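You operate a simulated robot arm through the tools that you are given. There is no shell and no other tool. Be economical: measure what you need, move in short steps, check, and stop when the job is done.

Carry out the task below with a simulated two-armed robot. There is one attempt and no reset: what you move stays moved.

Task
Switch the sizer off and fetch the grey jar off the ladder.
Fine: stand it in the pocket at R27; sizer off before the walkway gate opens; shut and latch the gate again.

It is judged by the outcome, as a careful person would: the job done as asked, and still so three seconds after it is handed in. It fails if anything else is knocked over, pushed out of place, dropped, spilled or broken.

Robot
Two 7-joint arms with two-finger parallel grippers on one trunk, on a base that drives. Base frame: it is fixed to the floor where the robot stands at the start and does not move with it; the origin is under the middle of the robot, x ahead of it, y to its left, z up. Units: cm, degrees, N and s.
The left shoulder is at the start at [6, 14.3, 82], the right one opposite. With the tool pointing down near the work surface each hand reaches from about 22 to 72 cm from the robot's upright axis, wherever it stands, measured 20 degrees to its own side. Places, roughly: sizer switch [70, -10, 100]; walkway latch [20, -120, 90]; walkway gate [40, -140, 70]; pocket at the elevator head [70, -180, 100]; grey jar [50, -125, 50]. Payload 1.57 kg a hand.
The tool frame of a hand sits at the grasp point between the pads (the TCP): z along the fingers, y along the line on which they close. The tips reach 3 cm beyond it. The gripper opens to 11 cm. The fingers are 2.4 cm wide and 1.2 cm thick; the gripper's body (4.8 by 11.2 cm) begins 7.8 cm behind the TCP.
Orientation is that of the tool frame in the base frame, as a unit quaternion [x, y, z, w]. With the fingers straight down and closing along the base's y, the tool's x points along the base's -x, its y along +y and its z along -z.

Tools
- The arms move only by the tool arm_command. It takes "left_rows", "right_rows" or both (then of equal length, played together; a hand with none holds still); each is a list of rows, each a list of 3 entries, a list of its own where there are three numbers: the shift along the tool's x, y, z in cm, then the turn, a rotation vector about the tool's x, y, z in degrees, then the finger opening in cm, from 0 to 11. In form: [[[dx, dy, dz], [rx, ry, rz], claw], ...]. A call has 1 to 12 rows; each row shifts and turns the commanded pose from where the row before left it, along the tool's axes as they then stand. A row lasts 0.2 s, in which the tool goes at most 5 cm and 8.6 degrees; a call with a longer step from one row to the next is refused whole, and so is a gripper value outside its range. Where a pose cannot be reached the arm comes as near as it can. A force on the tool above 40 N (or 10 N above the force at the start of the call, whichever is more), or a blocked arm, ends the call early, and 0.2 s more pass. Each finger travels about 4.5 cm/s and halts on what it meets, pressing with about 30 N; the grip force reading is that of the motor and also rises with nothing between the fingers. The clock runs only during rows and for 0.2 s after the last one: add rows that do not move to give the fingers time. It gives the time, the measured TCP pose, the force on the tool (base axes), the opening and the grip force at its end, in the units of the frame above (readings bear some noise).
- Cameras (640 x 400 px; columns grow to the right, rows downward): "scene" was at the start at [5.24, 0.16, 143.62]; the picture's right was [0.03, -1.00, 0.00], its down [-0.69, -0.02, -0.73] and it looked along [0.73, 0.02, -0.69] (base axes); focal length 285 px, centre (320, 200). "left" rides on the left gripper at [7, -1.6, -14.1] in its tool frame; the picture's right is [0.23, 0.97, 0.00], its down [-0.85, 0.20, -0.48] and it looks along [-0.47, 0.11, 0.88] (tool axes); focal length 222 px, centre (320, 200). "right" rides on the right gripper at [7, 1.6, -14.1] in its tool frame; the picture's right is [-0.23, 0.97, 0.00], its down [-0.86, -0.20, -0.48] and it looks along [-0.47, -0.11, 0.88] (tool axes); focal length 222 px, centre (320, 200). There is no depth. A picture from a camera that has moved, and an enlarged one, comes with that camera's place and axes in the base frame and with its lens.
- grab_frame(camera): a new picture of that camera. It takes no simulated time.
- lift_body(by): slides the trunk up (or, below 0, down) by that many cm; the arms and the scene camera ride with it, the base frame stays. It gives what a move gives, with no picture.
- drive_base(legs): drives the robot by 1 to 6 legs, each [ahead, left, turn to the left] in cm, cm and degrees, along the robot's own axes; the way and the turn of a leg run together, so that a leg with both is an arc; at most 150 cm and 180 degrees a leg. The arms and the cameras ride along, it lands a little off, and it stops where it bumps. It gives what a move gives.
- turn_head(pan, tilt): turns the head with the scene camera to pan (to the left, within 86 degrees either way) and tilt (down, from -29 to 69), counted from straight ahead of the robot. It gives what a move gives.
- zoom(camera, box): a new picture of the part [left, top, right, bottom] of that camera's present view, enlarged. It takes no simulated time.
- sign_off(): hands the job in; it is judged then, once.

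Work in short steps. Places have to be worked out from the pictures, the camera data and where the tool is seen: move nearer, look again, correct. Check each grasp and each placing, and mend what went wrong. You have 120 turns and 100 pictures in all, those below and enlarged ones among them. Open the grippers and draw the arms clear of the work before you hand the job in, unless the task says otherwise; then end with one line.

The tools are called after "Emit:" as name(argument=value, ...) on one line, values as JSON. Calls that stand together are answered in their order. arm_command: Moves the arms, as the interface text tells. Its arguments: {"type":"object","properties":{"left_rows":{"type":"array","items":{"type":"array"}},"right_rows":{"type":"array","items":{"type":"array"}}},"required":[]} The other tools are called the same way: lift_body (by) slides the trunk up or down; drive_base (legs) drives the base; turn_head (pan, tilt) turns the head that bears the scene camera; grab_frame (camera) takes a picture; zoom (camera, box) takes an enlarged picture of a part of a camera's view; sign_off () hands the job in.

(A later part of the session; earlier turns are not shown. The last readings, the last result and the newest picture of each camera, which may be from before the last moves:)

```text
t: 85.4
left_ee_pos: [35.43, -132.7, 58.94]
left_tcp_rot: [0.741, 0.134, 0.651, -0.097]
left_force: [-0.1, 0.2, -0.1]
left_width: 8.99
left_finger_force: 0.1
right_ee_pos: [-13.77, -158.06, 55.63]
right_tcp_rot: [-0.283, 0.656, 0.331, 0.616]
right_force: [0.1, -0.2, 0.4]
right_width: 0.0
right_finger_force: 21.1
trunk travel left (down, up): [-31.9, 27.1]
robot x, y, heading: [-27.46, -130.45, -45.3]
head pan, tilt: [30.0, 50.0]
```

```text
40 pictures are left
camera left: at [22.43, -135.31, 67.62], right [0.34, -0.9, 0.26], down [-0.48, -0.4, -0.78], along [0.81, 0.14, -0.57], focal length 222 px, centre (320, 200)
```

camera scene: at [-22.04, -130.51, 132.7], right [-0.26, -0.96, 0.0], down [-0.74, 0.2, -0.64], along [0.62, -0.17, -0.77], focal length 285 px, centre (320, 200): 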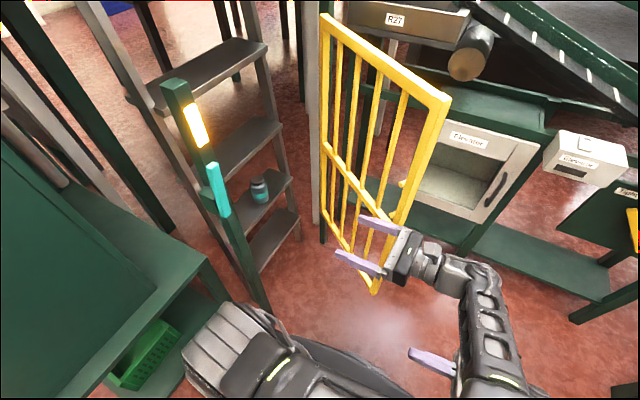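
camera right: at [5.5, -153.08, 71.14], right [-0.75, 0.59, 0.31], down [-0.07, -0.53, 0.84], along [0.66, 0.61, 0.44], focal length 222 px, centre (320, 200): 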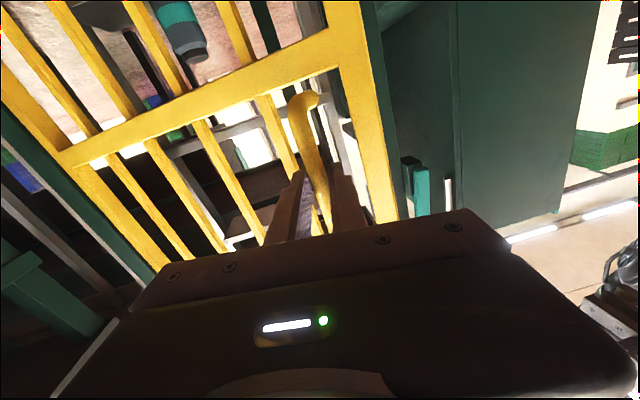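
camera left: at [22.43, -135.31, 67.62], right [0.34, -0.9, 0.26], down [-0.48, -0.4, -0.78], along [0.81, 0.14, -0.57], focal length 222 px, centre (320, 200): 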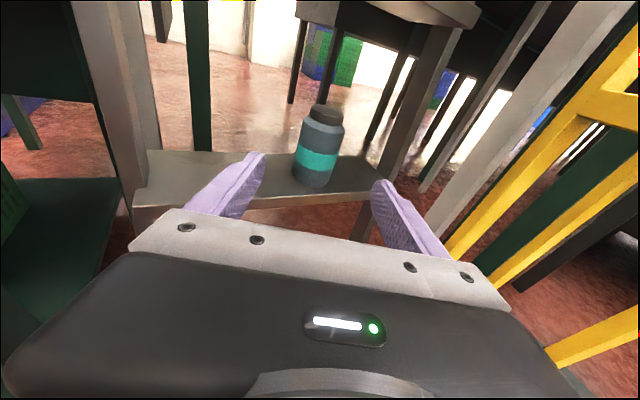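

The jar is centred between the fingers. I'll go in the remaining 17 cm and close gently.

Emit:
arm_command(left_rows=[[[-0.4, 0.2, 4], [0, 0, 0], 9], [[-0.5, 0.2, 4], [0, 0, 0], 9], [[-0.4, 0.1, 4], [0, 0, 0], 9], [[0, 0, 3], [0, 0, 0], 9], [[0, 0, 2], [0, 0, 0], 9], [[0, 0, 0], [0, 0, 0], 9]])

Emit:
grab_frame(camera="left")

```text
t: 86.8
left_ee_pos: [51.29, -128.45, 55.1]
left_tcp_rot: [0.741, 0.134, 0.651, -0.097]
left_force: [0.2, -0.2, 0.4]
left_width: 9.02
left_finger_force: 0.1
right_ee_pos: [-13.76, -157.8, 55.62]
right_tcp_rot: [-0.282, 0.657, 0.33, 0.617]
right_force: [-0.2, 0.4, -0.2]
right_width: 0.0
right_finger_force: 20.8
trunk travel left (down, up): [-31.9, 27.1]
robot x, y, heading: [-27.29, -130.77, -45.3]
head pan, tilt: [30.0, 50.0]
```

```text
39 pictures are left
camera left: at [38.35, -130.81, 63.82], right [0.34, -0.9, 0.26], down [-0.48, -0.4, -0.78], along [0.81, 0.14, -0.57], focal length 222 px, centre (320, 200)
```

left: 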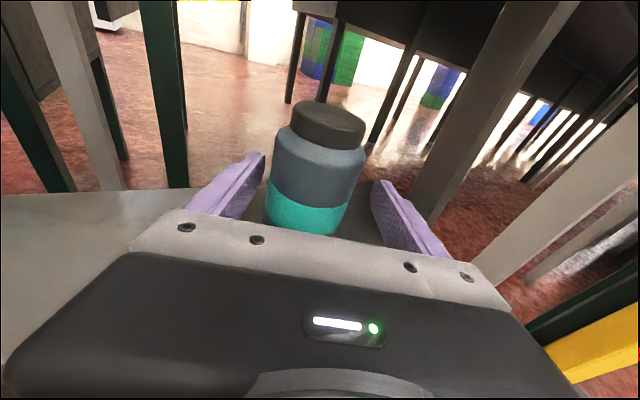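

The jar is between the pads, so I'll close on it.

Emit:
arm_command(left_rows=[[[0, 0, 0], [0, 0, 0], 8], [[0, 0, 0], [0, 0, 0], 7], [[0, 0, 0], [0, 0, 0], 6], [[0, 0, 0], [0, 0, 0], 5], [[0, 0, 0], [0, 0, 0], 5], [[0, 0, 0], [0, 0, 0], 5]])

```text
t: 88.2
left_ee_pos: [51.29, -128.32, 55.1]
left_tcp_rot: [0.74, 0.133, 0.652, -0.096]
left_force: [-0.1, 1.6, -0.1]
left_width: 5.91
left_finger_force: 30.4
right_ee_pos: [-13.66, -157.93, 55.63]
right_tcp_rot: [-0.283, 0.656, 0.331, 0.616]
right_force: [1.3, -0.4, -0.5]
right_width: 0.0
right_finger_force: 21.7
trunk travel left (down, up): [-31.9, 27.1]
robot x, y, heading: [-27.37, -130.15, -45.4]
head pan, tilt: [30.0, 50.0]
```

Gripped at 5.9 cm wide. I'll lift 3 cm and check.

Emit:
arm_command(left_rows=[[[1.5, 0, -0.2], [0, 0, 0], 4], [[1.5, 0, -0.2], [0, 0, 0], 4], [[1, 0, -0.2], [0, 0, 0], 4], [[0, 0, 0], [0, 0, 0], 4]])

Emit:
grab_frame(camera="left")

```text
t: 89.2
left_ee_pos: [51.13, -128.02, 59.17]
left_tcp_rot: [0.741, 0.135, 0.651, -0.097]
left_force: [-0.8, -0.7, -0.7]
left_width: 5.84
left_finger_force: 30.7
right_ee_pos: [-13.8, -157.88, 55.67]
right_tcp_rot: [-0.282, 0.657, 0.33, 0.617]
right_force: [-0.8, 0.7, -0.6]
right_width: 0.0
right_finger_force: 21.6
trunk travel left (down, up): [-31.9, 27.1]
robot x, y, heading: [-27.28, -130.74, -45.5]
head pan, tilt: [30.0, 50.0]
```

```text
38 pictures are left
camera left: at [38.06, -130.51, 67.94], right [0.34, -0.9, 0.26], down [-0.48, -0.4, -0.78], along [0.81, 0.14, -0.57], focal length 222 px, centre (320, 200)
```

left: 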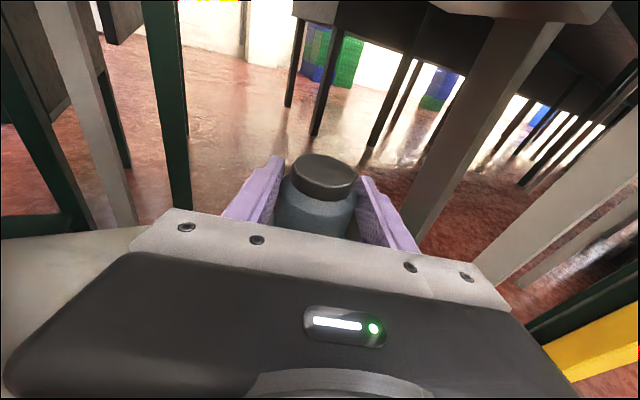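

The jar looks lower relative to the fingers, as if they slid up it. I'll check from the head camera.

Emit:
zoom(camera="scene", box=[200, 120, 360, 240])

```text
3.33 times, centred on (280, 180) of scene
camera zoom: at [-22.01, -130.5, 132.7], right [-0.26, -0.96, 0.0], down [-0.74, 0.2, -0.64], along [0.62, -0.17, -0.77], focal length 951 px, centre (453, 267)
```

zoom: 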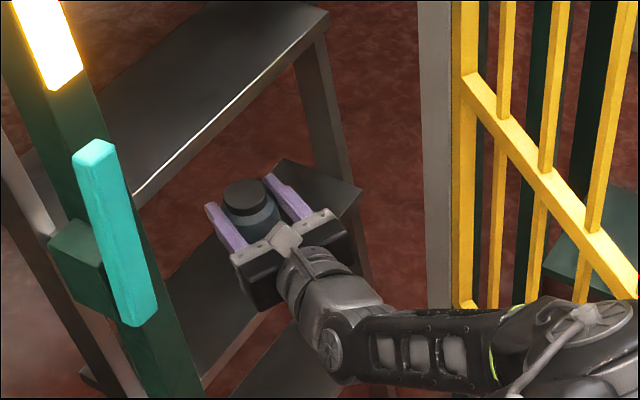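

The jar is still upright on the step and my fingers slid up it. I'll open, go lower, regrip and lift much more slowly.

Emit:
arm_command(left_rows=[[[0, 0, 0], [0, 0, 0], 7], [[0, 0, 0], [0, 0, 0], 8], [[-2, 0, 0.3], [0, 0, 0], 8], [[-2, 0, 0.3], [0, 0, 0], 8], [[-0.8, 0, 0.1], [0, 0, 0], 8], [[0, 0, 0.5], [0, 0, 0], 6.5], [[0, 0, 0], [0, 0, 0], 5], [[0, 0, 0], [0, 0, 0], 2], [[0, 0, 0], [0, 0, 0], 0], [[0, 0, 0], [0, 0, 0], 0], [[0, 0, 0], [0, 0, 0], 0]])

Emit:
arm_command(left_rows=[[[0.3, 0, 0], [0, 0, 0], 0], [[0.3, 0, 0], [0, 0, 0], 0], [[0.3, 0, 0], [0, 0, 0], 0], [[0.3, 0, 0], [0, 0, 0], 0], [[0, 0, 0], [0, 0, 0], 0]])

Emit:
grab_frame(camera="left")

```text
t: 91.6
left_ee_pos: [51.8, -127.88, 54.21]
left_tcp_rot: [0.74, 0.134, 0.652, -0.097]
left_force: [0.8, 0.5, 1.6]
left_width: 5.93
left_finger_force: 29.9
right_ee_pos: [-13.76, -157.8, 55.64]
right_tcp_rot: [-0.282, 0.657, 0.33, 0.616]
right_force: [-0.1, 0.1, 1.1]
right_width: 0.03
right_finger_force: 21.2
trunk travel left (down, up): [-31.9, 27.1]
robot x, y, heading: [-27.43, -130.35, -45.4]
head pan, tilt: [30.0, 50.0]
```

```text
t: 92.8
left_ee_pos: [51.72, -127.97, 55.36]
left_tcp_rot: [0.74, 0.133, 0.652, -0.096]
left_force: [-0.3, -0.8, -2.0]
left_width: 5.89
left_finger_force: 30.0
right_ee_pos: [-13.74, -157.93, 55.7]
right_tcp_rot: [-0.282, 0.657, 0.33, 0.616]
right_force: [0.6, -0.2, 0.6]
right_width: 0.0
right_finger_force: 21.5
trunk travel left (down, up): [-31.9, 27.1]
robot x, y, heading: [-27.43, -130.13, -45.1]
head pan, tilt: [30.0, 50.0]
```

```text
36 pictures are left
camera left: at [38.76, -130.39, 64.11], right [0.34, -0.9, 0.26], down [-0.48, -0.4, -0.78], along [0.81, 0.14, -0.57], focal length 222 px, centre (320, 200)
```

left: 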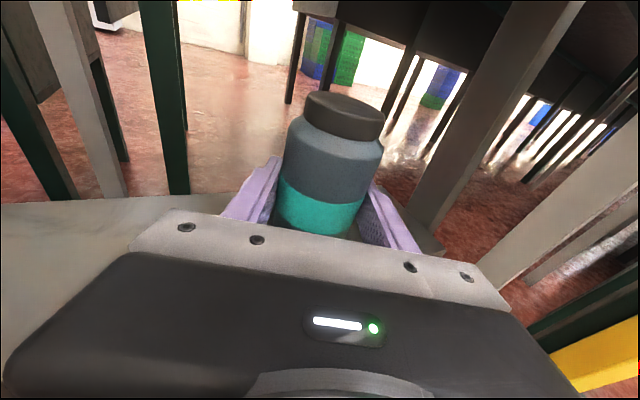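

It is lifting this time: the jar's cap rose with the hand. I'll keep lifting slowly.

Emit:
arm_command(left_rows=[[[0.4, 0, 0], [0, 0, 0], 0], [[0.5, 0, 0], [0, 0, 0], 0], [[0.5, 0, 0], [0, 0, 0], 0], [[0.5, 0, 0], [0, 0, 0], 0], [[0.5, 0, 0], [0, 0, 0], 0], [[0.3, 0, 0], [0, 0, 0], 0], [[0, 0, 0], [0, 0, 0], 0]])

Emit:
grab_frame(camera="left")

```text
t: 94.4
left_ee_pos: [52.22, -127.75, 58.2]
left_tcp_rot: [0.74, 0.134, 0.652, -0.098]
left_force: [0.1, 0.2, -1.3]
left_width: 5.88
left_finger_force: 30.4
right_ee_pos: [-13.85, -157.92, 55.59]
right_tcp_rot: [-0.283, 0.656, 0.331, 0.616]
right_force: [0.4, 0.0, 0.6]
right_width: 0.0
right_finger_force: 20.8
trunk travel left (down, up): [-31.9, 27.1]
robot x, y, heading: [-26.97, -130.69, -45.2]
head pan, tilt: [30.0, 50.0]
```

```text
35 pictures are left
camera left: at [39.14, -130.18, 66.9], right [0.34, -0.9, 0.26], down [-0.48, -0.4, -0.78], along [0.81, 0.14, -0.57], focal length 222 px, centre (320, 200)
```

left: 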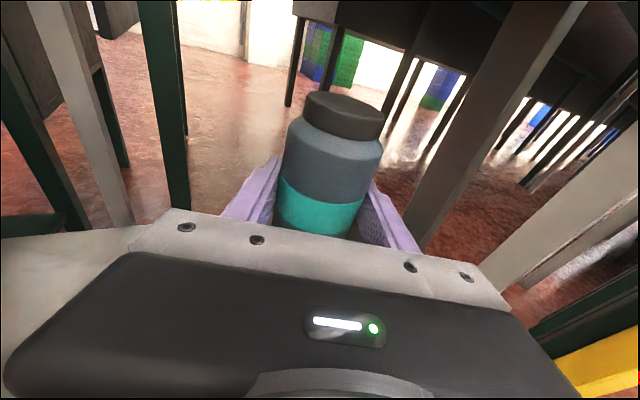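

The jar is firmly held, its bottom about 4.7 cm below the TCP. I'll withdraw slowly straight back out of the ladder.

Emit:
arm_command(left_rows=[[[0.5, 0, -1], [0, 0, 0], 0], [[0.5, 0, -2], [0, 0, 0], 0], [[0, 0, -2], [0, 0, 0], 0], [[0, 0, -2], [0, 0, 0], 0], [[0, 0, -2], [0, 0, 0], 0], [[0, 0, -2], [0, 0, 0], 0], [[0, 0, -2], [0, 0, 0], 0], [[0, 0, -2], [0, 0, 0], 0], [[0, 0, -2], [0, 0, 0], 0], [[0, 1, -2], [0, 0, 0], 0], [[0, 1, -2], [0, 0, 0], 0], [[0, 1, -1], [0, 0, 0], 0]])

Emit:
grab_frame(camera="left")

Emit:
grab_frame(camera="scene")

```text
t: 97.0
left_ee_pos: [32.49, -137.38, 62.13]
left_tcp_rot: [0.74, 0.134, 0.651, -0.098]
left_force: [0.5, 0.4, -2.3]
left_width: 5.88
left_finger_force: 29.6
right_ee_pos: [-13.77, -157.9, 55.63]
right_tcp_rot: [-0.283, 0.656, 0.331, 0.616]
right_force: [0.5, 0.6, 0.2]
right_width: 0.0
right_finger_force: 21.2
trunk travel left (down, up): [-31.9, 27.1]
robot x, y, heading: [-27.3, -130.59, -45.2]
head pan, tilt: [30.0, 50.0]
```

```text
34 pictures are left
camera left: at [19.61, -139.83, 70.92], right [0.34, -0.9, 0.25], down [-0.48, -0.4, -0.78], along [0.81, 0.14, -0.57], focal length 222 px, centre (320, 200)
```

left: 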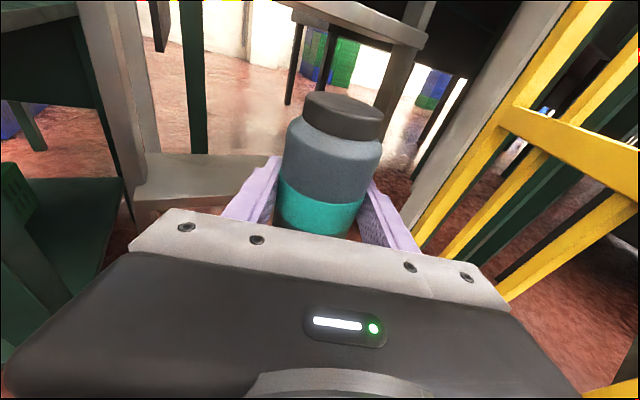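

```text
33 pictures are left
camera scene: at [-22.02, -130.51, 132.7], right [-0.26, -0.96, 0.0], down [-0.74, 0.2, -0.64], along [0.62, -0.17, -0.77], focal length 285 px, centre (320, 200)
```

scene: 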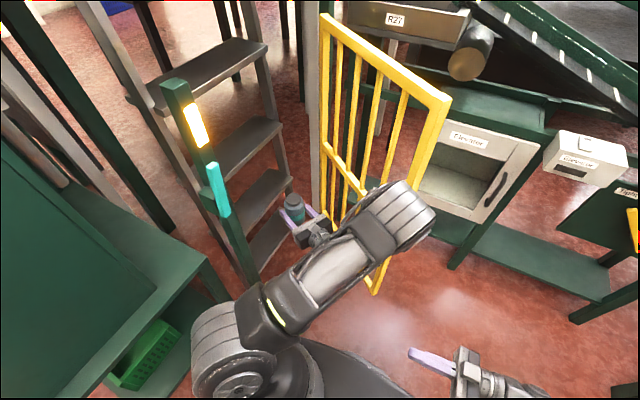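

The jar is out past the gate line soon. I'll continue backwards slowly, well away from the latch post.

Emit:
arm_command(left_rows=[[[0, 0, -2], [0, 0, 0], 0], [[0, 0, -2], [0, 0, 0], 0], [[0, 0, -2], [0, 0, 0], 0], [[0, 0, -2], [0, 0, 0], 0], [[0.5, -0.5, -2], [0, 0, 0], 0], [[1, -1, -2], [0, 0, 0], 0], [[1, -1, -2], [0, 0, 0], 0], [[1, -1, -2], [0, 0, 0], 0], [[1, -1, -2], [0, 0, 0], 0], [[1, -1, -2], [0, 0, 0], 0], [[1, -1, -1], [0, 0, 0], 0]])

Emit:
grab_frame(camera="scene")

```text
t: 99.4
left_ee_pos: [11.64, -137.53, 71.1]
left_tcp_rot: [0.74, 0.134, 0.652, -0.096]
left_force: [0.8, 0.2, -1.5]
left_width: 5.89
left_finger_force: 29.8
right_ee_pos: [-13.76, -157.95, 55.69]
right_tcp_rot: [-0.282, 0.657, 0.33, 0.616]
right_force: [-0.1, 0.8, -0.1]
right_width: 0.0
right_finger_force: 20.9
trunk travel left (down, up): [-31.9, 27.1]
robot x, y, heading: [-27.62, -130.24, -45.2]
head pan, tilt: [30.0, 50.0]
```

```text
32 pictures are left
camera scene: at [-22.03, -130.51, 132.7], right [-0.26, -0.96, 0.0], down [-0.74, 0.2, -0.64], along [0.62, -0.17, -0.77], focal length 285 px, centre (320, 200)
```

scene: 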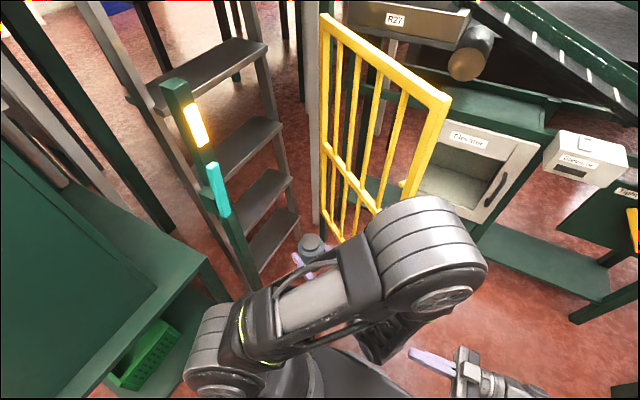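

The jar is clear of the walkway. With the gate still open, I'll go round to its right and face the R27 tray from the base +x direction, then place the jar there. The gate I'll shut and latch afterwards with both hands free. First I strafe right and turn left 45°.

Emit:
drive_base(legs=[[-4, -20, 0], [0, -14, 0], [0, 0, 45]])

Emit:
turn_head(pan=-5, tilt=35)

Emit:
grab_frame(camera="scene")

```text
t: 104.0
left_ee_pos: [-21.99, -129.67, 71.13]
left_tcp_rot: [0.636, 0.402, 0.568, -0.334]
left_force: [-0.1, 0.1, -2.4]
left_width: 5.88
left_finger_force: 30.5
right_ee_pos: [-26.08, -162.09, 55.6]
right_tcp_rot: [-0.507, 0.504, 0.537, 0.447]
right_force: [0.7, 0.3, -0.1]
right_width: 0.01
right_finger_force: 21.1
trunk travel left (down, up): [-31.9, 27.1]
robot x, y, heading: [-54.61, -151.75, -1.1]
head pan, tilt: [30.0, 50.0]
```

```text
t: 105.0
left_ee_pos: [-21.89, -129.77, 71.11]
left_tcp_rot: [0.636, 0.402, 0.567, -0.335]
left_force: [0.0, -0.3, -1.1]
left_width: 5.88
left_finger_force: 29.8
right_ee_pos: [-26.07, -161.94, 55.53]
right_tcp_rot: [-0.508, 0.502, 0.537, 0.448]
right_force: [-0.3, -0.6, -0.3]
right_width: 0.0
right_finger_force: 21.5
trunk travel left (down, up): [-31.9, 27.1]
robot x, y, heading: [-54.63, -152.07, -1.2]
head pan, tilt: [-5.0, 35.0]
```

```text
31 pictures are left
camera scene: at [-49.03, -152.73, 134.87], right [-0.11, -0.99, 0.0], down [-0.57, 0.06, -0.82], along [0.81, -0.09, -0.57], focal length 285 px, centre (320, 200)
```

scene: 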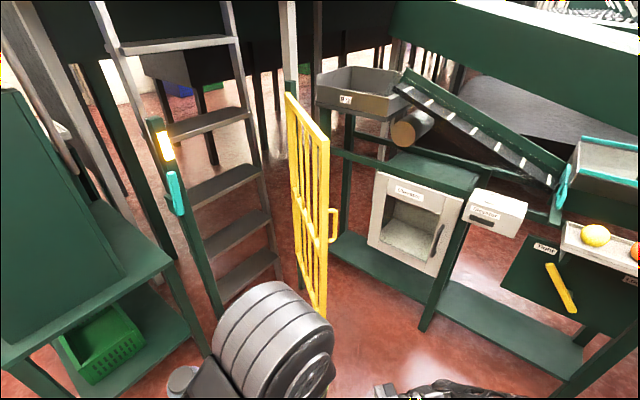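

I'll raise the trunk fully, then yaw the jar hand to point ahead while extending it forward.

Emit:
lift_body(by=26)

Emit:
arm_command(left_rows=[[[0, 2.2, 1.1], [-8, 0, 0], 0], [[0, 2.1, 1.4], [-8, 0, 0], 0], [[0, 1.8, 1.7], [-8, 0, 0], 0], [[0, 1.6, 1.9], [-8, 0, 0], 0], [[0, 1.3, 2.1], [-8, 0, 0], 0], [[0, 1, 2.3], [-8, 0, 0], 0], [[0, 0.7, 2.4], [-8, 0, 0], 0], [[0, 0.3, 2.5], [-7, 0, 0], 0], [[1, 0, 1], [0, 0, 0], 0], [[1, 0, 0], [0, 0, 0], 0], [[1, 0, 0], [0, 0, 0], 0]])

Emit:
grab_frame(camera="scene")

```text
t: 107.7
left_ee_pos: [-21.78, -129.73, 97.05]
left_tcp_rot: [0.636, 0.402, 0.568, -0.335]
left_force: [0.6, 0.4, -2.8]
left_width: 5.88
left_finger_force: 30.1
right_ee_pos: [-26.03, -162.15, 81.61]
right_tcp_rot: [-0.508, 0.503, 0.538, 0.447]
right_force: [-0.2, -0.2, 0.3]
right_width: 0.0
right_finger_force: 21.8
trunk travel left (down, up): [-57.9, 1.1]
robot x, y, heading: [-54.7, -152.03, -1.1]
head pan, tilt: [-5.0, 35.0]
```

```text
t: 110.1
left_ee_pos: [0.73, -130.92, 98.05]
left_tcp_rot: [0.717, 0.046, 0.694, 0.048]
left_force: [-1.1, 0.4, -2.7]
left_width: 5.87
left_finger_force: 30.6
left hand out of reach, approached as far as the arm can: row 2, 3, 4
right_ee_pos: [-25.98, -162.07, 81.65]
right_tcp_rot: [-0.509, 0.502, 0.538, 0.447]
right_force: [-0.2, -0.7, -0.1]
right_width: 0.0
right_finger_force: 21.1
trunk travel left (down, up): [-57.9, 1.1]
robot x, y, heading: [-54.82, -151.78, -1.4]
head pan, tilt: [-5.0, 35.0]
```

```text
30 pictures are left
camera scene: at [-49.03, -152.74, 160.87], right [-0.11, -0.99, 0.0], down [-0.57, 0.06, -0.82], along [0.81, -0.09, -0.57], focal length 285 px, centre (320, 200)
```

scene: 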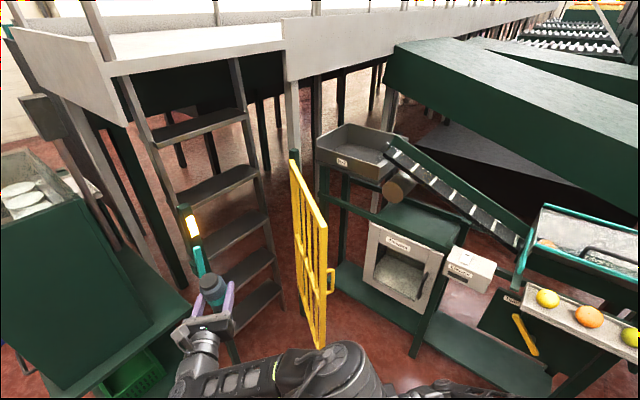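

The view is clear. The hand has drifted about 6° in pitch and roll from its pose at the grasp, so I'll correct that to keep the jar upright while raising it above gate height.

Emit:
arm_command(left_rows=[[[1, 0, 0], [0, -3, 3], 0], [[2, 0, 0], [0, -3, 3], 0], [[2, 0, 0], [0, 0, 0], 0], [[2, 0.5, 0], [0, 0, 0], 0], [[2, 0.5, 0], [0, 0, 0], 0], [[2, 0.5, 0], [0, 0, 0], 0], [[2, 0.5, 0], [0, 0, 0], 0], [[2, 0, 0], [0, 0, 0], 0], [[1, 0, 0], [0, 0, 0], 0], [[0, 0, 0], [0, 0, 0], 0]])

Emit:
zoom(camera="scene", box=[290, 100, 450, 220])

```text
t: 112.3
left_ee_pos: [-0.85, -130.79, 100.15]
left_tcp_rot: [0.752, 0.006, 0.659, 0.015]
left_force: [-0.7, 0.7, -1.7]
left_width: 5.85
left_finger_force: 29.9
left hand out of reach, approached as far as the arm can: row 2, 3, 4, 5, 6, 7, 8, 9
right_ee_pos: [-25.99, -162.02, 81.61]
right_tcp_rot: [-0.508, 0.503, 0.537, 0.447]
right_force: [-0.2, -0.1, -0.1]
right_width: 0.0
right_finger_force: 21.1
trunk travel left (down, up): [-57.9, 1.1]
robot x, y, heading: [-54.95, -151.88, -1.2]
head pan, tilt: [-5.0, 35.0]
```

```text
3.33 times, centred on (370, 160) of scene
camera zoom: at [-49.02, -152.74, 160.88], right [-0.11, -0.99, 0.0], down [-0.57, 0.06, -0.82], along [0.81, -0.09, -0.57], focal length 951 px, centre (153, 333)
```

zoom: 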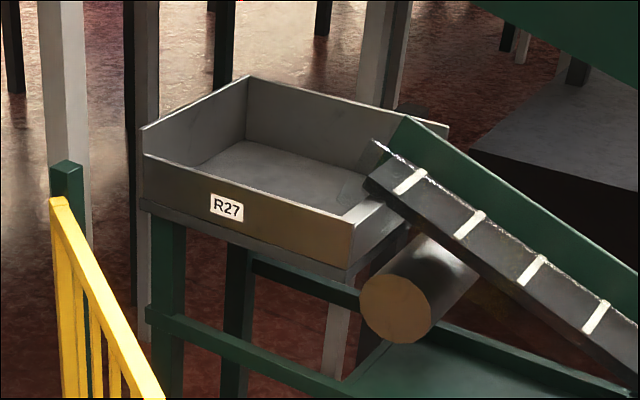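

The R27 tray has raised walls of about 6 cm, and I hold the jar too low (4.7 cm above its base) for a horizontal hand to clear the front wall. I'll set the jar down on the clear floor here, regrip it higher, and then place it. First I lower the trunk.

Emit:
lift_body(by=-42)

Emit:
arm_command(left_rows=[[[-2, 0, 0], [0, 0, 0], 0], [[-3, 0, 0], [0, 0, 0], 0], [[-3, 0, 0], [0, 0, 0], 0], [[-3, 0, 0], [0, 0, 0], 0], [[-3, 0, 0], [0, 0, 0], 0], [[-3, 0, 0], [0, 0, 0], 0], [[-3, 0, 0], [0, 0, 0], 0], [[-3, 0, 0], [0, 0, 0], 0], [[-3, 0, 0], [0, 0, 0], 0], [[-2, 0, 0], [0, 0, 0], 0]])

Emit:
grab_frame(camera="left")

```text
refused: -42 is not a number from -40 to 40
```

```text
t: 114.5
left_ee_pos: [-2.13, -134.45, 74.42]
left_tcp_rot: [0.756, 0.008, 0.654, 0.011]
left_force: [0.7, 0.5, -2.2]
left_width: 5.89
left_finger_force: 30.3
left hand out of reach, approached as far as the arm can: row 8, 9, 10
right_ee_pos: [-26.06, -162.02, 81.63]
right_tcp_rot: [-0.508, 0.503, 0.538, 0.447]
right_force: [0.3, -0.2, 0.2]
right_width: 0.01
right_finger_force: 21.4
trunk travel left (down, up): [-57.9, 1.1]
robot x, y, heading: [-55.07, -151.61, -1.2]
head pan, tilt: [-5.0, 35.0]
```

```text
28 pictures are left
camera left: at [-15.12, -132.53, 83.24], right [0.03, -0.97, 0.25], down [-0.6, -0.22, -0.77], along [0.8, -0.13, -0.58], focal length 222 px, centre (320, 200)
```

left: 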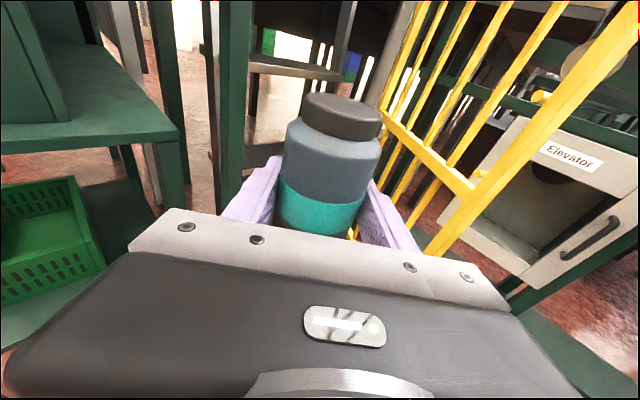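

The arm can't reach the floor in this pose. Instead I'll use the right hand to hold the jar low while the left regrips it higher. I'll position the right hand to the side of the jar at a slightly lower height.

Emit:
arm_command(right_rows=[[[1, -2, 0], [0, 0, -5], 3], [[1, -3, 0], [0, 0, 0], 6], [[1, -3, 0], [0, 0, 0], 8], [[1, -3, 0], [0, 0, 0], 8], [[1, -3, 0], [0, 0, 0], 8], [[1, -3, 0], [0, 0, 0], 8], [[1, -3, 0], [0, 0, 0], 8], [[1, -3, 0], [0, 0, 0], 8], [[1, -1, 0], [0, 0, 0], 8], [[0, 0, 0], [0, 0, 0], 8]])

Emit:
grab_frame(camera="right")

```text
t: 116.7
left_ee_pos: [-2.13, -134.4, 74.43]
left_tcp_rot: [0.755, 0.009, 0.655, 0.01]
left_force: [-0.3, 0.2, -2.1]
left_width: 5.87
left_finger_force: 29.9
right_ee_pos: [-5.73, -160.01, 73.96]
right_tcp_rot: [0.53, -0.48, -0.518, -0.47]
right_force: [0.0, 0.1, 0.6]
right_width: 8.01
right_finger_force: 0.2
right hand out of reach, approached as far as the arm can: row 8, 9
trunk travel left (down, up): [-57.9, 1.1]
robot x, y, heading: [-54.87, -151.6, -1.0]
head pan, tilt: [-5.0, 35.0]
```

```text
27 pictures are left
camera right: at [-5.96, -174.42, 67.27], right [-0.97, -0.09, 0.23], down [0.24, -0.44, 0.87], along [0.02, 0.89, 0.45], focal length 222 px, centre (320, 200)
```

right: 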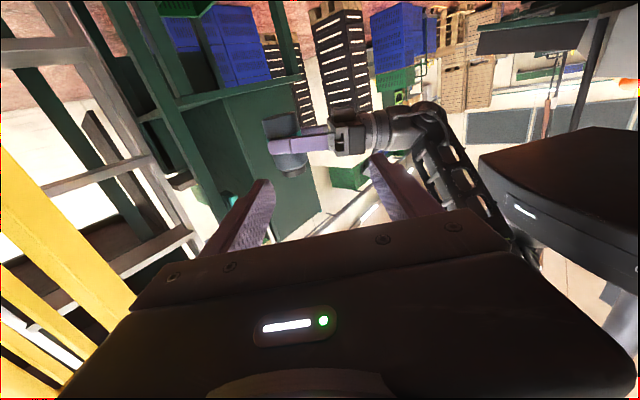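

The right hand is at its lower reach limit, and its picture shows the jar bottom at z≈70. I'll raise and retract the left hand a bit so that both arms are comfortable.

Emit:
arm_command(left_rows=[[[1.5, 0.3, -1], [0, 0, 0], 0], [[2, 0.3, -1], [0, 0, 0], 0], [[2, 0.3, -1], [0, 0, 0], 0], [[2, 0.3, -1], [0, 0, 0], 0], [[2, 0.3, -1], [0, 0, 0], 0], [[1.5, 0.3, -0.5], [0, 0, 0], 0], [[0, 0, 0], [0, 0, 0], 0]], right_rows=[[[-1.5, 0, 0], [0, 0, 0], 8], [[-2, 0, 0], [0, 0, 0], 8], [[-2, 0, 1], [0, 0, 0], 8], [[-2, 0, 1], [0, 0, 0], 8], [[-1, 0, 1], [0, 0, 0], 8], [[0, 0, 0], [0, 0, 0], 8], [[0, 0, 0], [0, 0, 0], 8]])

```text
t: 118.3
left_ee_pos: [-6.0, -136.05, 86.22]
left_tcp_rot: [0.754, 0.006, 0.656, 0.013]
left_force: [-0.2, 0.2, -1.7]
left_width: 5.86
left_finger_force: 30.3
right_ee_pos: [-6.27, -157.08, 82.52]
right_tcp_rot: [0.53, -0.48, -0.517, -0.47]
right_force: [-0.4, -0.4, 0.2]
right_width: 7.99
right_finger_force: 0.1
trunk travel left (down, up): [-57.9, 1.1]
robot x, y, heading: [-54.88, -151.74, -1.2]
head pan, tilt: [-5.0, 35.0]
```

Now the right hand approaches the jar to a few centimetres short, 3.3 cm below the left grip.

Emit:
arm_command(right_rows=[[[-0.4, -1, 2], [0, 0, 0], 8], [[-0.4, -1.2, 3], [0, 0, 0], 8], [[0, 0, 3], [0, 0, 0], 8], [[0, 0, 3], [0, 0, 0], 8], [[0, 0, 3], [0, 0, 0], 8], [[0, 0, 0], [0, 0, 0], 8]])

Emit:
grab_frame(camera="right")

```text
t: 119.7
left_ee_pos: [-6.04, -136.01, 86.25]
left_tcp_rot: [0.753, 0.006, 0.658, 0.013]
left_force: [-1.2, -0.2, -2.3]
left_width: 5.88
left_finger_force: 30.0
right_ee_pos: [-5.58, -142.96, 82.67]
right_tcp_rot: [0.53, -0.48, -0.518, -0.47]
right_force: [-1.2, 0.9, 0.1]
right_width: 8.0
right_finger_force: 0.1
trunk travel left (down, up): [-57.9, 1.1]
robot x, y, heading: [-54.82, -151.61, -1.0]
head pan, tilt: [-5.0, 35.0]
```

```text
26 pictures are left
camera right: at [-5.71, -157.26, 75.98], right [-0.97, -0.09, 0.23], down [0.24, -0.44, 0.87], along [0.02, 0.89, 0.45], focal length 222 px, centre (320, 200)
```

right: 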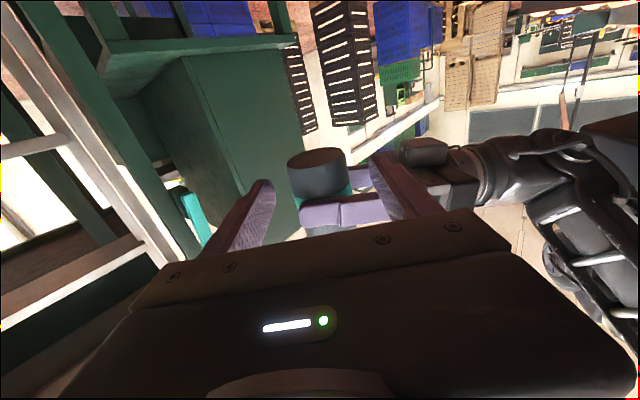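

The jar bottom is about 3.8 cm below the left grip, so I'll raise the right hand 0.6 cm, slide in, and close on the lower rim.

Emit:
arm_command(right_rows=[[[-0.6, 0, 0], [0, 0, 0], 8], [[0, 0, 2], [0, 0, 0], 8], [[0, 0, 2], [0, 0, 0], 8], [[0, 0, 2], [0, 0, 0], 8], [[0, 0, 1], [0, 0, 0], 8], [[0, 0, 0], [0, 0, 0], 7], [[0, 0, 0], [0, 0, 0], 6], [[0, 0, 0], [0, 0, 0], 3], [[0, 0, 0], [0, 0, 0], 0], [[0, 0, 0], [0, 0, 0], 0]])

Emit:
grab_frame(camera="right")

```text
t: 121.9
left_ee_pos: [-6.15, -136.15, 86.15]
left_tcp_rot: [0.754, 0.004, 0.657, 0.015]
left_force: [-28.4, -14.6, 4.5]
left_width: 5.87
left_finger_force: 30.3
right_ee_pos: [-5.83, -135.78, 83.26]
right_tcp_rot: [0.529, -0.483, -0.515, -0.471]
right_force: [28.9, 14.2, -3.0]
right_width: 5.92
right_finger_force: 29.3
trunk travel left (down, up): [-57.9, 1.1]
robot x, y, heading: [-54.59, -151.89, -1.2]
head pan, tilt: [-5.0, 35.0]
```

```text
25 pictures are left
camera right: at [-6.17, -150.1, 76.57], right [-0.97, -0.08, 0.23], down [0.24, -0.44, 0.87], along [0.03, 0.9, 0.44], focal length 222 px, centre (320, 200)
```

right: 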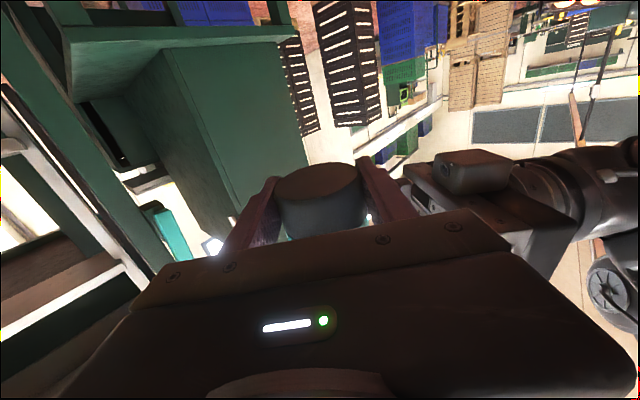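

The right hand has it. Now the left opens, goes up 4.5 cm and regrips.

Emit:
arm_command(left_rows=[[[0, 0, 0], [0, 0, 0], 7], [[0, 0, 0], [0, 0, 0], 8], [[0, 0, 0], [0, 0, 0], 8], [[1.5, 0, -0.2], [0, 0, 0], 8], [[1.5, 0, -0.2], [0, 0, 0], 8], [[1.5, 0, -0.2], [0, 0, 0], 8], [[0, 0, 0], [0, 0, 0], 8]])

Emit:
grab_frame(camera="left")

```text
t: 123.5
left_ee_pos: [-6.07, -135.91, 90.68]
left_tcp_rot: [0.754, 0.006, 0.657, 0.014]
left_force: [0.3, -1.0, 0.6]
left_width: 7.99
left_finger_force: 0.1
right_ee_pos: [-6.18, -135.75, 83.33]
right_tcp_rot: [0.53, -0.479, -0.519, -0.47]
right_force: [-0.4, 0.1, -0.6]
right_width: 5.92
right_finger_force: 29.6
trunk travel left (down, up): [-57.9, 1.1]
robot x, y, heading: [-54.91, -151.42, -1.4]
head pan, tilt: [-5.0, 35.0]
```

```text
24 pictures are left
camera left: at [-19.07, -133.9, 99.45], right [0.02, -0.97, 0.25], down [-0.59, -0.22, -0.78], along [0.81, -0.13, -0.58], focal length 222 px, centre (320, 200)
```

left: 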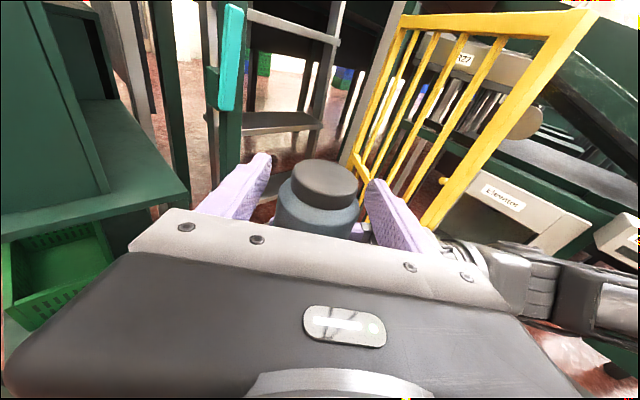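

The jar is safe in the right hand and the left is around its upper body. I'll close the left, then release and withdraw the right.

Emit:
arm_command(left_rows=[[[0, 0, 0], [0, 0, 0], 7], [[0, 0, 0], [0, 0, 0], 5], [[0, 0, 0], [0, 0, 0], 2], [[0, 0, 0], [0, 0, 0], 0], [[0, 0, 0], [0, 0, 0], 0], [[0, 0, 0], [0, 0, 0], 0]])

Emit:
arm_command(right_rows=[[[0, 0, 0], [0, 0, 0], 7], [[0, 0, 0], [0, 0, 0], 8], [[0, 0, 0], [0, 0, 0], 8], [[0, 0, -2], [0, 0, 0], 8], [[0, 0, -3], [0, 0, 0], 8], [[0, 0, -3], [0, 0, 0], 8], [[0, 0, -3], [0, 0, 0], 8], [[0, 2, -3], [0, 0, 0], 6], [[0, 3, -3], [0, 0, 0], 3], [[0, 3, -2], [0, 0, 0], 0], [[0, 3, 0], [0, 0, 0], 0], [[0, 3, 0], [0, 0, 0], 0]])

Emit:
grab_frame(camera="left")

```text
t: 124.9
left_ee_pos: [-6.02, -136.05, 90.64]
left_tcp_rot: [0.754, 0.006, 0.657, 0.015]
left_force: [-4.4, -9.6, 1.9]
left_width: 5.87
left_finger_force: 30.5
right_ee_pos: [-6.18, -135.75, 83.32]
right_tcp_rot: [0.529, -0.48, -0.518, -0.471]
right_force: [4.1, 10.9, -2.4]
right_width: 5.9
right_finger_force: 30.2
trunk travel left (down, up): [-57.9, 1.1]
robot x, y, heading: [-55.0, -151.83, -1.2]
head pan, tilt: [-5.0, 35.0]
```

```text
t: 127.5
left_ee_pos: [-5.97, -135.84, 90.7]
left_tcp_rot: [0.753, 0.006, 0.658, 0.013]
left_force: [0.0, -0.1, 0.4]
left_width: 5.84
left_finger_force: 30.1
right_ee_pos: [-18.44, -156.21, 83.83]
right_tcp_rot: [0.531, -0.479, -0.517, -0.47]
right_force: [0.4, 0.8, 0.1]
right_width: 0.0
right_finger_force: 12.5
trunk travel left (down, up): [-57.9, 1.1]
robot x, y, heading: [-54.89, -151.95, -1.0]
head pan, tilt: [-5.0, 35.0]
```

```text
23 pictures are left
camera left: at [-19.1, -133.9, 99.45], right [0.02, -0.97, 0.25], down [-0.59, -0.22, -0.78], along [0.81, -0.13, -0.58], focal length 222 px, centre (320, 200)
```

left: 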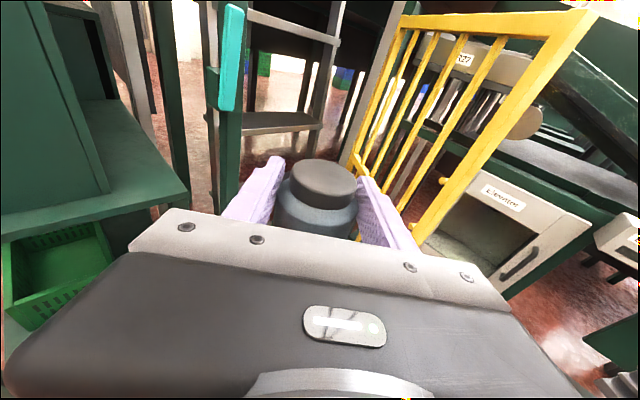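

The left now holds the jar high (8.3 cm above its base) and the right is clear. I'll raise the trunk the last bit and drive right, so that the left arm lines up with the R27 tray.

Emit:
drive_base(legs=[[2, -20, 0], [4, -20, 1]])

Emit:
lift_body(by=1)

Emit:
arm_command(left_rows=[[[1.5, 0, 1], [0, 0, 0], 0], [[1.5, 0, 1.5], [0, 0, 0], 0], [[1.5, 0, 1.5], [0, 0, 0], 0], [[1.5, 0, 1.5], [0, 0, 0], 0], [[1.5, 0, 1.5], [0, 0, 0], 0], [[1.5, 0, 1.5], [0, 0, 0], 0], [[1.5, 0, 1], [0, 0, 0], 0], [[1.5, 0, 0], [0, 0, 0], 0], [[1.5, 0, 0], [0, 0, 0], 0], [[0, 0, 0], [0, 0, 0], 0]])

Emit:
grab_frame(camera="scene")

```text
t: 130.3
left_ee_pos: [-0.98, -175.02, 90.55]
left_tcp_rot: [0.755, 0.014, 0.656, 0.008]
left_force: [0.6, -1.0, -0.3]
left_width: 5.86
left_finger_force: 30.1
right_ee_pos: [-12.92, -195.5, 83.58]
right_tcp_rot: [0.533, -0.476, -0.522, -0.465]
right_force: [-0.3, -0.5, -0.2]
right_width: 0.03
right_finger_force: 21.3
trunk travel left (down, up): [-57.9, 1.1]
robot x, y, heading: [-49.6, -191.69, -0.0]
head pan, tilt: [-5.0, 35.0]
```

```text
t: 130.9
left_ee_pos: [-0.99, -175.17, 91.57]
left_tcp_rot: [0.755, 0.014, 0.656, 0.008]
left_force: [-0.7, -0.3, -1.9]
left_width: 5.85
left_finger_force: 29.6
right_ee_pos: [-12.89, -195.41, 84.79]
right_tcp_rot: [0.535, -0.475, -0.523, -0.465]
right_force: [0.6, 0.1, -0.3]
right_width: 0.0
right_finger_force: 21.3
trunk travel left (down, up): [-58.9, 0.1]
robot x, y, heading: [-49.42, -191.63, -0.2]
head pan, tilt: [-5.0, 35.0]
```

```text
t: 133.1
left_ee_pos: [9.35, -174.8, 99.75]
left_tcp_rot: [0.754, 0.013, 0.657, 0.009]
left_force: [0.8, -0.3, -2.3]
left_width: 5.86
left_finger_force: 30.2
left hand out of reach, approached as far as the arm can: row 7, 8, 9
right_ee_pos: [-12.89, -195.47, 84.71]
right_tcp_rot: [0.534, -0.476, -0.522, -0.465]
right_force: [-0.1, 0.1, 0.1]
right_width: 0.0
right_finger_force: 21.5
trunk travel left (down, up): [-58.9, 0.1]
robot x, y, heading: [-49.5, -191.99, -0.3]
head pan, tilt: [-5.0, 35.0]
```

```text
22 pictures are left
camera scene: at [-43.38, -192.5, 161.87], right [-0.09, -1.0, 0.0], down [-0.57, 0.05, -0.82], along [0.81, -0.08, -0.58], focal length 285 px, centre (320, 200)
```

scene: 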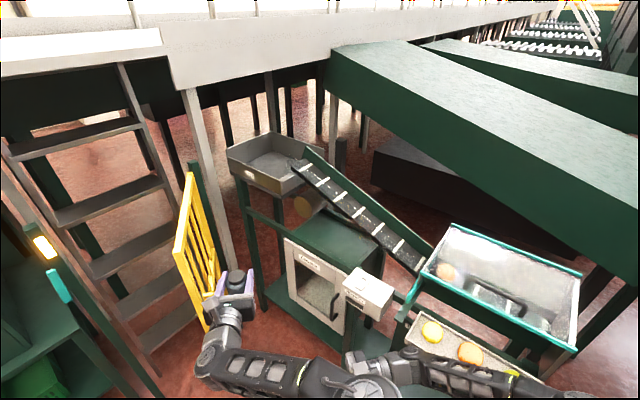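

With this hand pose the jar can't be raised over the tray walls (top ≈108). A downward-pointing grasp can lift higher, so I'll hand the jar back to the right hand low down, regrasp it from above with the left, close the gate with the free right hand, and place the jar from close in. First I line up for the handover again.

Emit:
arm_command(left_rows=[[[-1.5, 0.2, -1.4], [0, 0, 0], 0], [[-1.6, 0.2, -1.5], [0, 0, 0], 0], [[-1.6, 0.2, -1.5], [0, 0, 0], 0], [[-1.6, 0.2, -1.5], [0, 0, 0], 0], [[-1.6, 0.2, -1.5], [0, 0, 0], 0], [[-1.5, 0.2, -1.4], [0, 0, 0], 0], [[0, 0, 0], [0, 0, 0], 0]], right_rows=[[[0, -2.3, 0], [0, 0, 0], 4], [[0, -2.3, 0], [0, 0, 0], 8], [[0, -2.3, 0], [0, 0, 0], 8], [[0, -2.3, 0], [0, 0, 0], 8], [[0, -2.3, 0], [0, 0, 0], 8], [[0, -2.3, 0], [0, 0, 0], 8], [[0, 0, 0], [0, 0, 0], 8]])

```text
t: 134.7
left_ee_pos: [-1.03, -176.54, 91.99]
left_tcp_rot: [0.753, 0.013, 0.658, 0.008]
left_force: [0.5, 0.7, -2.2]
left_width: 5.89
left_finger_force: 29.6
right_ee_pos: [0.51, -193.75, 85.0]
right_tcp_rot: [0.536, -0.473, -0.522, -0.465]
right_force: [-0.3, -0.4, 0.0]
right_width: 7.99
right_finger_force: 0.0
trunk travel left (down, up): [-58.9, 0.1]
robot x, y, heading: [-49.58, -192.01, -0.1]
head pan, tilt: [-5.0, 35.0]
```

Aligned. The right hand slides in along +y and grips low.

Emit:
arm_command(right_rows=[[[0, -0.4, 3], [0, 0, 0], 8], [[0, 0, 3], [0, 0, 0], 8], [[0, 0, 3], [0, 0, 0], 8], [[0, 0, 3], [0, 0, 0], 8], [[0, 0, 3], [0, 0, 0], 8], [[0, 0, 2.3], [0, 0, 0], 8], [[0, 0, 0], [0, 0, 0], 7], [[0, 0, 0], [0, 0, 0], 6], [[0, 0, 0], [0, 0, 0], 3], [[0, 0, 0], [0, 0, 0], 0], [[0, 0, 0], [0, 0, 0], 0]])

Emit:
grab_frame(camera="right")

```text
t: 137.1
left_ee_pos: [-0.97, -176.79, 91.89]
left_tcp_rot: [0.754, 0.012, 0.657, 0.009]
left_force: [-15.1, -8.3, 0.9]
left_width: 5.88
left_finger_force: 29.8
right_ee_pos: [-1.18, -176.73, 84.36]
right_tcp_rot: [0.533, -0.477, -0.52, -0.467]
right_force: [14.6, 8.4, -3.1]
right_width: 5.91
right_finger_force: 29.9
trunk travel left (down, up): [-58.9, 0.1]
robot x, y, heading: [-49.62, -191.38, 0.1]
head pan, tilt: [-5.0, 35.0]
```

```text
21 pictures are left
camera right: at [-1.12, -191.1, 77.62], right [-0.97, -0.1, 0.23], down [0.25, -0.43, 0.87], along [0.01, 0.89, 0.45], focal length 222 px, centre (320, 200)
```

right: 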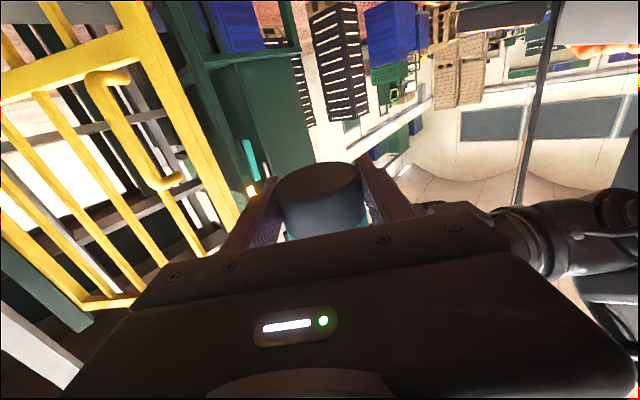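

The right hand holds it. The left opens and backs straight away, then starts to swing back to its natural pose.

Emit:
arm_command(left_rows=[[[0, 0, 0], [0, 0, 0], 7], [[0, 0, 0], [0, 0, 0], 9], [[0, 0, 0], [0, 0, 0], 9], [[0, 0, -2], [0, 0, 0], 9], [[0, 0, -3], [0, 0, 0], 9], [[0, 0, -4], [0, 0, 0], 9], [[0, 0, -3], [0, 0, 0], 9], [[0, -1.8, 0], [8, 0, 0], 9], [[0, -1.8, 0.2], [8, 0, 0], 9], [[0, -1.7, 0.5], [8, 0, 0], 9], [[0, -1.6, 0.8], [8, 0, 0], 9], [[0, -1.5, 1], [8, 0, 0], 9]])

Emit:
arm_command(left_rows=[[[0, -1.4, 1.2], [8.2, 0, 0], 9], [[0, -1.2, 1.4], [8.2, 0, 0], 9], [[0, -1, 1.5], [8.2, 0, 0], 9], [[0, -0.7, 1.6], [8.2, 0, 0], 9], [[0, -0.5, 1.7], [8.2, 0, 0], 9], [[0, -0.2, 1.8], [8, 0, 0], 9], [[0, 0, 0], [0, 0, -8, 0], 9]])

```text
t: 138.6
left_ee_pos: [-2.91, -175.91, 97.22]
left_tcp_rot: [0.677, 0.012, 0.735, -0.014]
left_force: [0.3, -0.5, 0.4]
left_width: 9.03
left_finger_force: 0.0
left hand out of reach, approached as far as the arm can: row 4, 5, 6, 7
right_ee_pos: [-1.36, -176.68, 84.27]
right_tcp_rot: [0.534, -0.475, -0.522, -0.465]
right_force: [-0.6, 0.3, 0.3]
right_width: 5.91
right_finger_force: 30.1
trunk travel left (down, up): [-58.9, 0.1]
robot x, y, heading: [-49.69, -192.06, -0.4]
head pan, tilt: [-5.0, 35.0]
stopped in row 7 (left hand): the arm was blocked; the commanded pose is now the measured one
```

```text
refused: a shift or a turn must be a list of 3 entries
```

The horizontal hand can't retract further back and rose instead; it is now above the cap. I'll lift it a bit more and look before swinging it left.

Emit:
arm_command(left_rows=[[[1.5, 0, 0], [0, 0, 0], 9], [[1.5, 0, 0.5], [0, 0, 0], 9], [[0, 0, 0], [0, 0, 0], 9]])

Emit:
turn_head(pan=15, tilt=50)

Emit:
grab_frame(camera="scene")

```text
t: 139.4
left_ee_pos: [-1.3, -176.07, 98.58]
left_tcp_rot: [0.677, 0.011, 0.735, -0.014]
left_force: [0.3, -0.2, -1.2]
left_width: 9.01
left_finger_force: 0.0
left hand out of reach, approached as far as the arm can: row 1, 2
right_ee_pos: [-1.32, -176.91, 84.37]
right_tcp_rot: [0.534, -0.474, -0.522, -0.466]
right_force: [0.7, 0.9, 0.1]
right_width: 5.91
right_finger_force: 30.2
trunk travel left (down, up): [-58.9, 0.1]
robot x, y, heading: [-49.61, -192.03, -0.3]
head pan, tilt: [-5.0, 35.0]
```

```text
t: 140.2
left_ee_pos: [-1.28, -176.02, 98.66]
left_tcp_rot: [0.678, 0.012, 0.735, -0.015]
left_force: [0.2, 0.0, 0.0]
left_width: 8.99
left_finger_force: 0.0
right_ee_pos: [-1.25, -176.72, 84.24]
right_tcp_rot: [0.535, -0.475, -0.522, -0.465]
right_force: [-0.5, 0.0, 0.5]
right_width: 5.92
right_finger_force: 30.3
trunk travel left (down, up): [-58.9, 0.1]
robot x, y, heading: [-49.53, -191.95, -0.1]
head pan, tilt: [15.0, 50.0]
```

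```text
20 pictures are left
camera scene: at [-45.08, -190.03, 159.71], right [0.25, -0.97, 0.0], down [-0.74, -0.19, -0.64], along [0.62, 0.16, -0.77], focal length 285 px, centre (320, 200)
```

scene: 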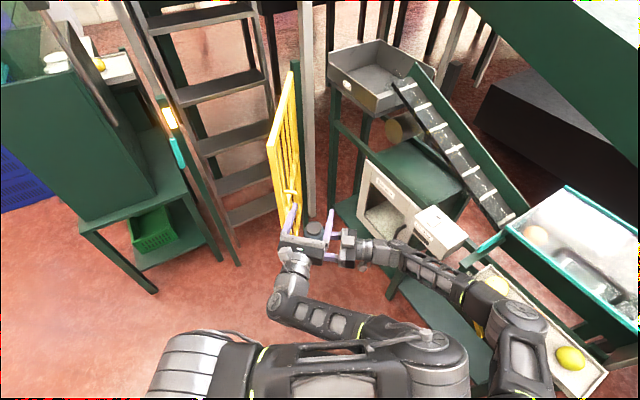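

The left hand is right above the jar. I'll try pitching it directly downward in place; its open fingers straddle the cap.

Emit:
arm_command(left_rows=[[[0, 0, 0], [0, -8, 0], 9], [[0, 0, 0], [0, -8, 0], 9], [[0, 0, 0], [0, -8, 0], 9], [[0, 0, 0], [0, -8, 0], 9], [[0, 0, 0], [0, -8, 0], 9], [[0, 0, 0], [0, -8, 0], 9], [[0, 0, 0], [0, 0, 0], 9]])

```text
t: 141.8
left_ee_pos: [0.9, -177.38, 93.11]
left_tcp_rot: [0.919, 0.016, 0.394, -0.009]
left_force: [0.1, 0.4, -0.7]
left_width: 9.01
left_finger_force: 0.1
left hand out of reach, approached as far as the arm can: row 1, 2, 3, 4
right_ee_pos: [-1.3, -176.81, 84.28]
right_tcp_rot: [0.534, -0.475, -0.522, -0.466]
right_force: [0.3, 0.0, -0.6]
right_width: 5.89
right_finger_force: 30.0
trunk travel left (down, up): [-58.9, 0.1]
robot x, y, heading: [-49.59, -192.02, -0.4]
head pan, tilt: [15.0, 50.0]
```

It pitched about 44° down. Before gripping, I'll test how high this pose can go, because I need about 117 at the tray.

Emit:
arm_command(left_rows=[[[2.2, 0, -2.1], [0, 0, 0], 9], [[2.2, 0, -2.1], [0, 0, 0], 9], [[2.2, 0, -2.1], [0, 0, 0], 9], [[2.2, 0, -2.1], [0, 0, 0], 9], [[2.2, 0, -2.1], [0, 0, 0], 9], [[2.2, 0, -2.1], [0, 0, 0], 9], [[2.2, 0, -2.1], [0, 0, 0], 9], [[0, 0, 0], [0, 0, 0], 9]])

```text
t: 143.6
left_ee_pos: [0.89, -177.38, 114.63]
left_tcp_rot: [0.918, 0.017, 0.396, -0.008]
left_force: [0.2, 0.0, 0.4]
left_width: 9.0
left_finger_force: 0.1
right_ee_pos: [-1.28, -176.75, 84.24]
right_tcp_rot: [0.534, -0.474, -0.523, -0.466]
right_force: [0.0, -0.1, 0.3]
right_width: 5.91
right_finger_force: 30.0
trunk travel left (down, up): [-58.9, 0.1]
robot x, y, heading: [-49.48, -191.85, -0.0]
head pan, tilt: [15.0, 50.0]
```

This pose easily reaches z 114. I'll come back down and grip the jar's upper body with the pitched left hand.

Emit:
arm_command(left_rows=[[[-2.1, -0.2, 1.6], [0, 0, 0], 8], [[-2.1, -0.2, 1.6], [0, 0, 0], 8], [[-2.1, -0.2, 1.6], [0, 0, 0], 8], [[-2.1, 0, 1.6], [0, 0, 0], 8], [[-2.1, 0, 1.6], [0, 0, 0], 8], [[-2.1, 0, 1.7], [0, 0, 0], 8], [[-2, 0, 1.7], [0, 0, 0], 8], [[-2, 0, 1.7], [0, 0, 0], 8], [[-2, 0, 1.6], [0, 0, 0], 8], [[0, 0, 0], [0, 0, 0], 8]])

Emit:
grab_frame(camera="left")

```text
t: 145.8
left_ee_pos: [-1.64, -176.76, 90.56]
left_tcp_rot: [0.918, 0.016, 0.396, -0.008]
left_force: [0.2, 0.0, 0.4]
left_width: 8.01
left_finger_force: 0.2
right_ee_pos: [-1.3, -176.61, 84.47]
right_tcp_rot: [0.534, -0.475, -0.522, -0.466]
right_force: [0.0, 0.0, 0.0]
right_width: 5.89
right_finger_force: 30.2
trunk travel left (down, up): [-58.9, 0.1]
robot x, y, heading: [-49.55, -192.09, -0.5]
head pan, tilt: [15.0, 50.0]
```

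```text
19 pictures are left
camera left: at [-7.19, -175.41, 105.37], right [0.19, -0.97, 0.16], down [-0.93, -0.23, -0.29], along [0.32, -0.09, -0.94], focal length 222 px, centre (320, 200)
```

left: 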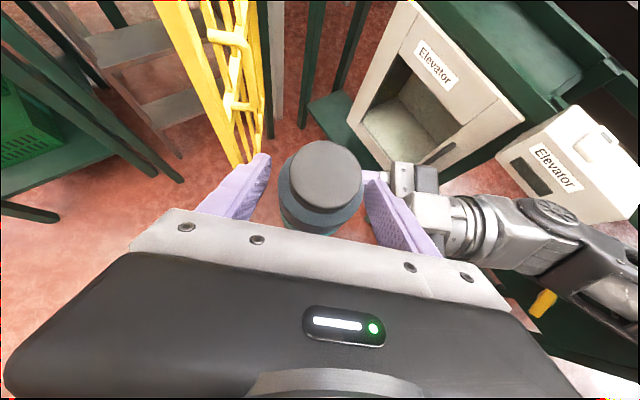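

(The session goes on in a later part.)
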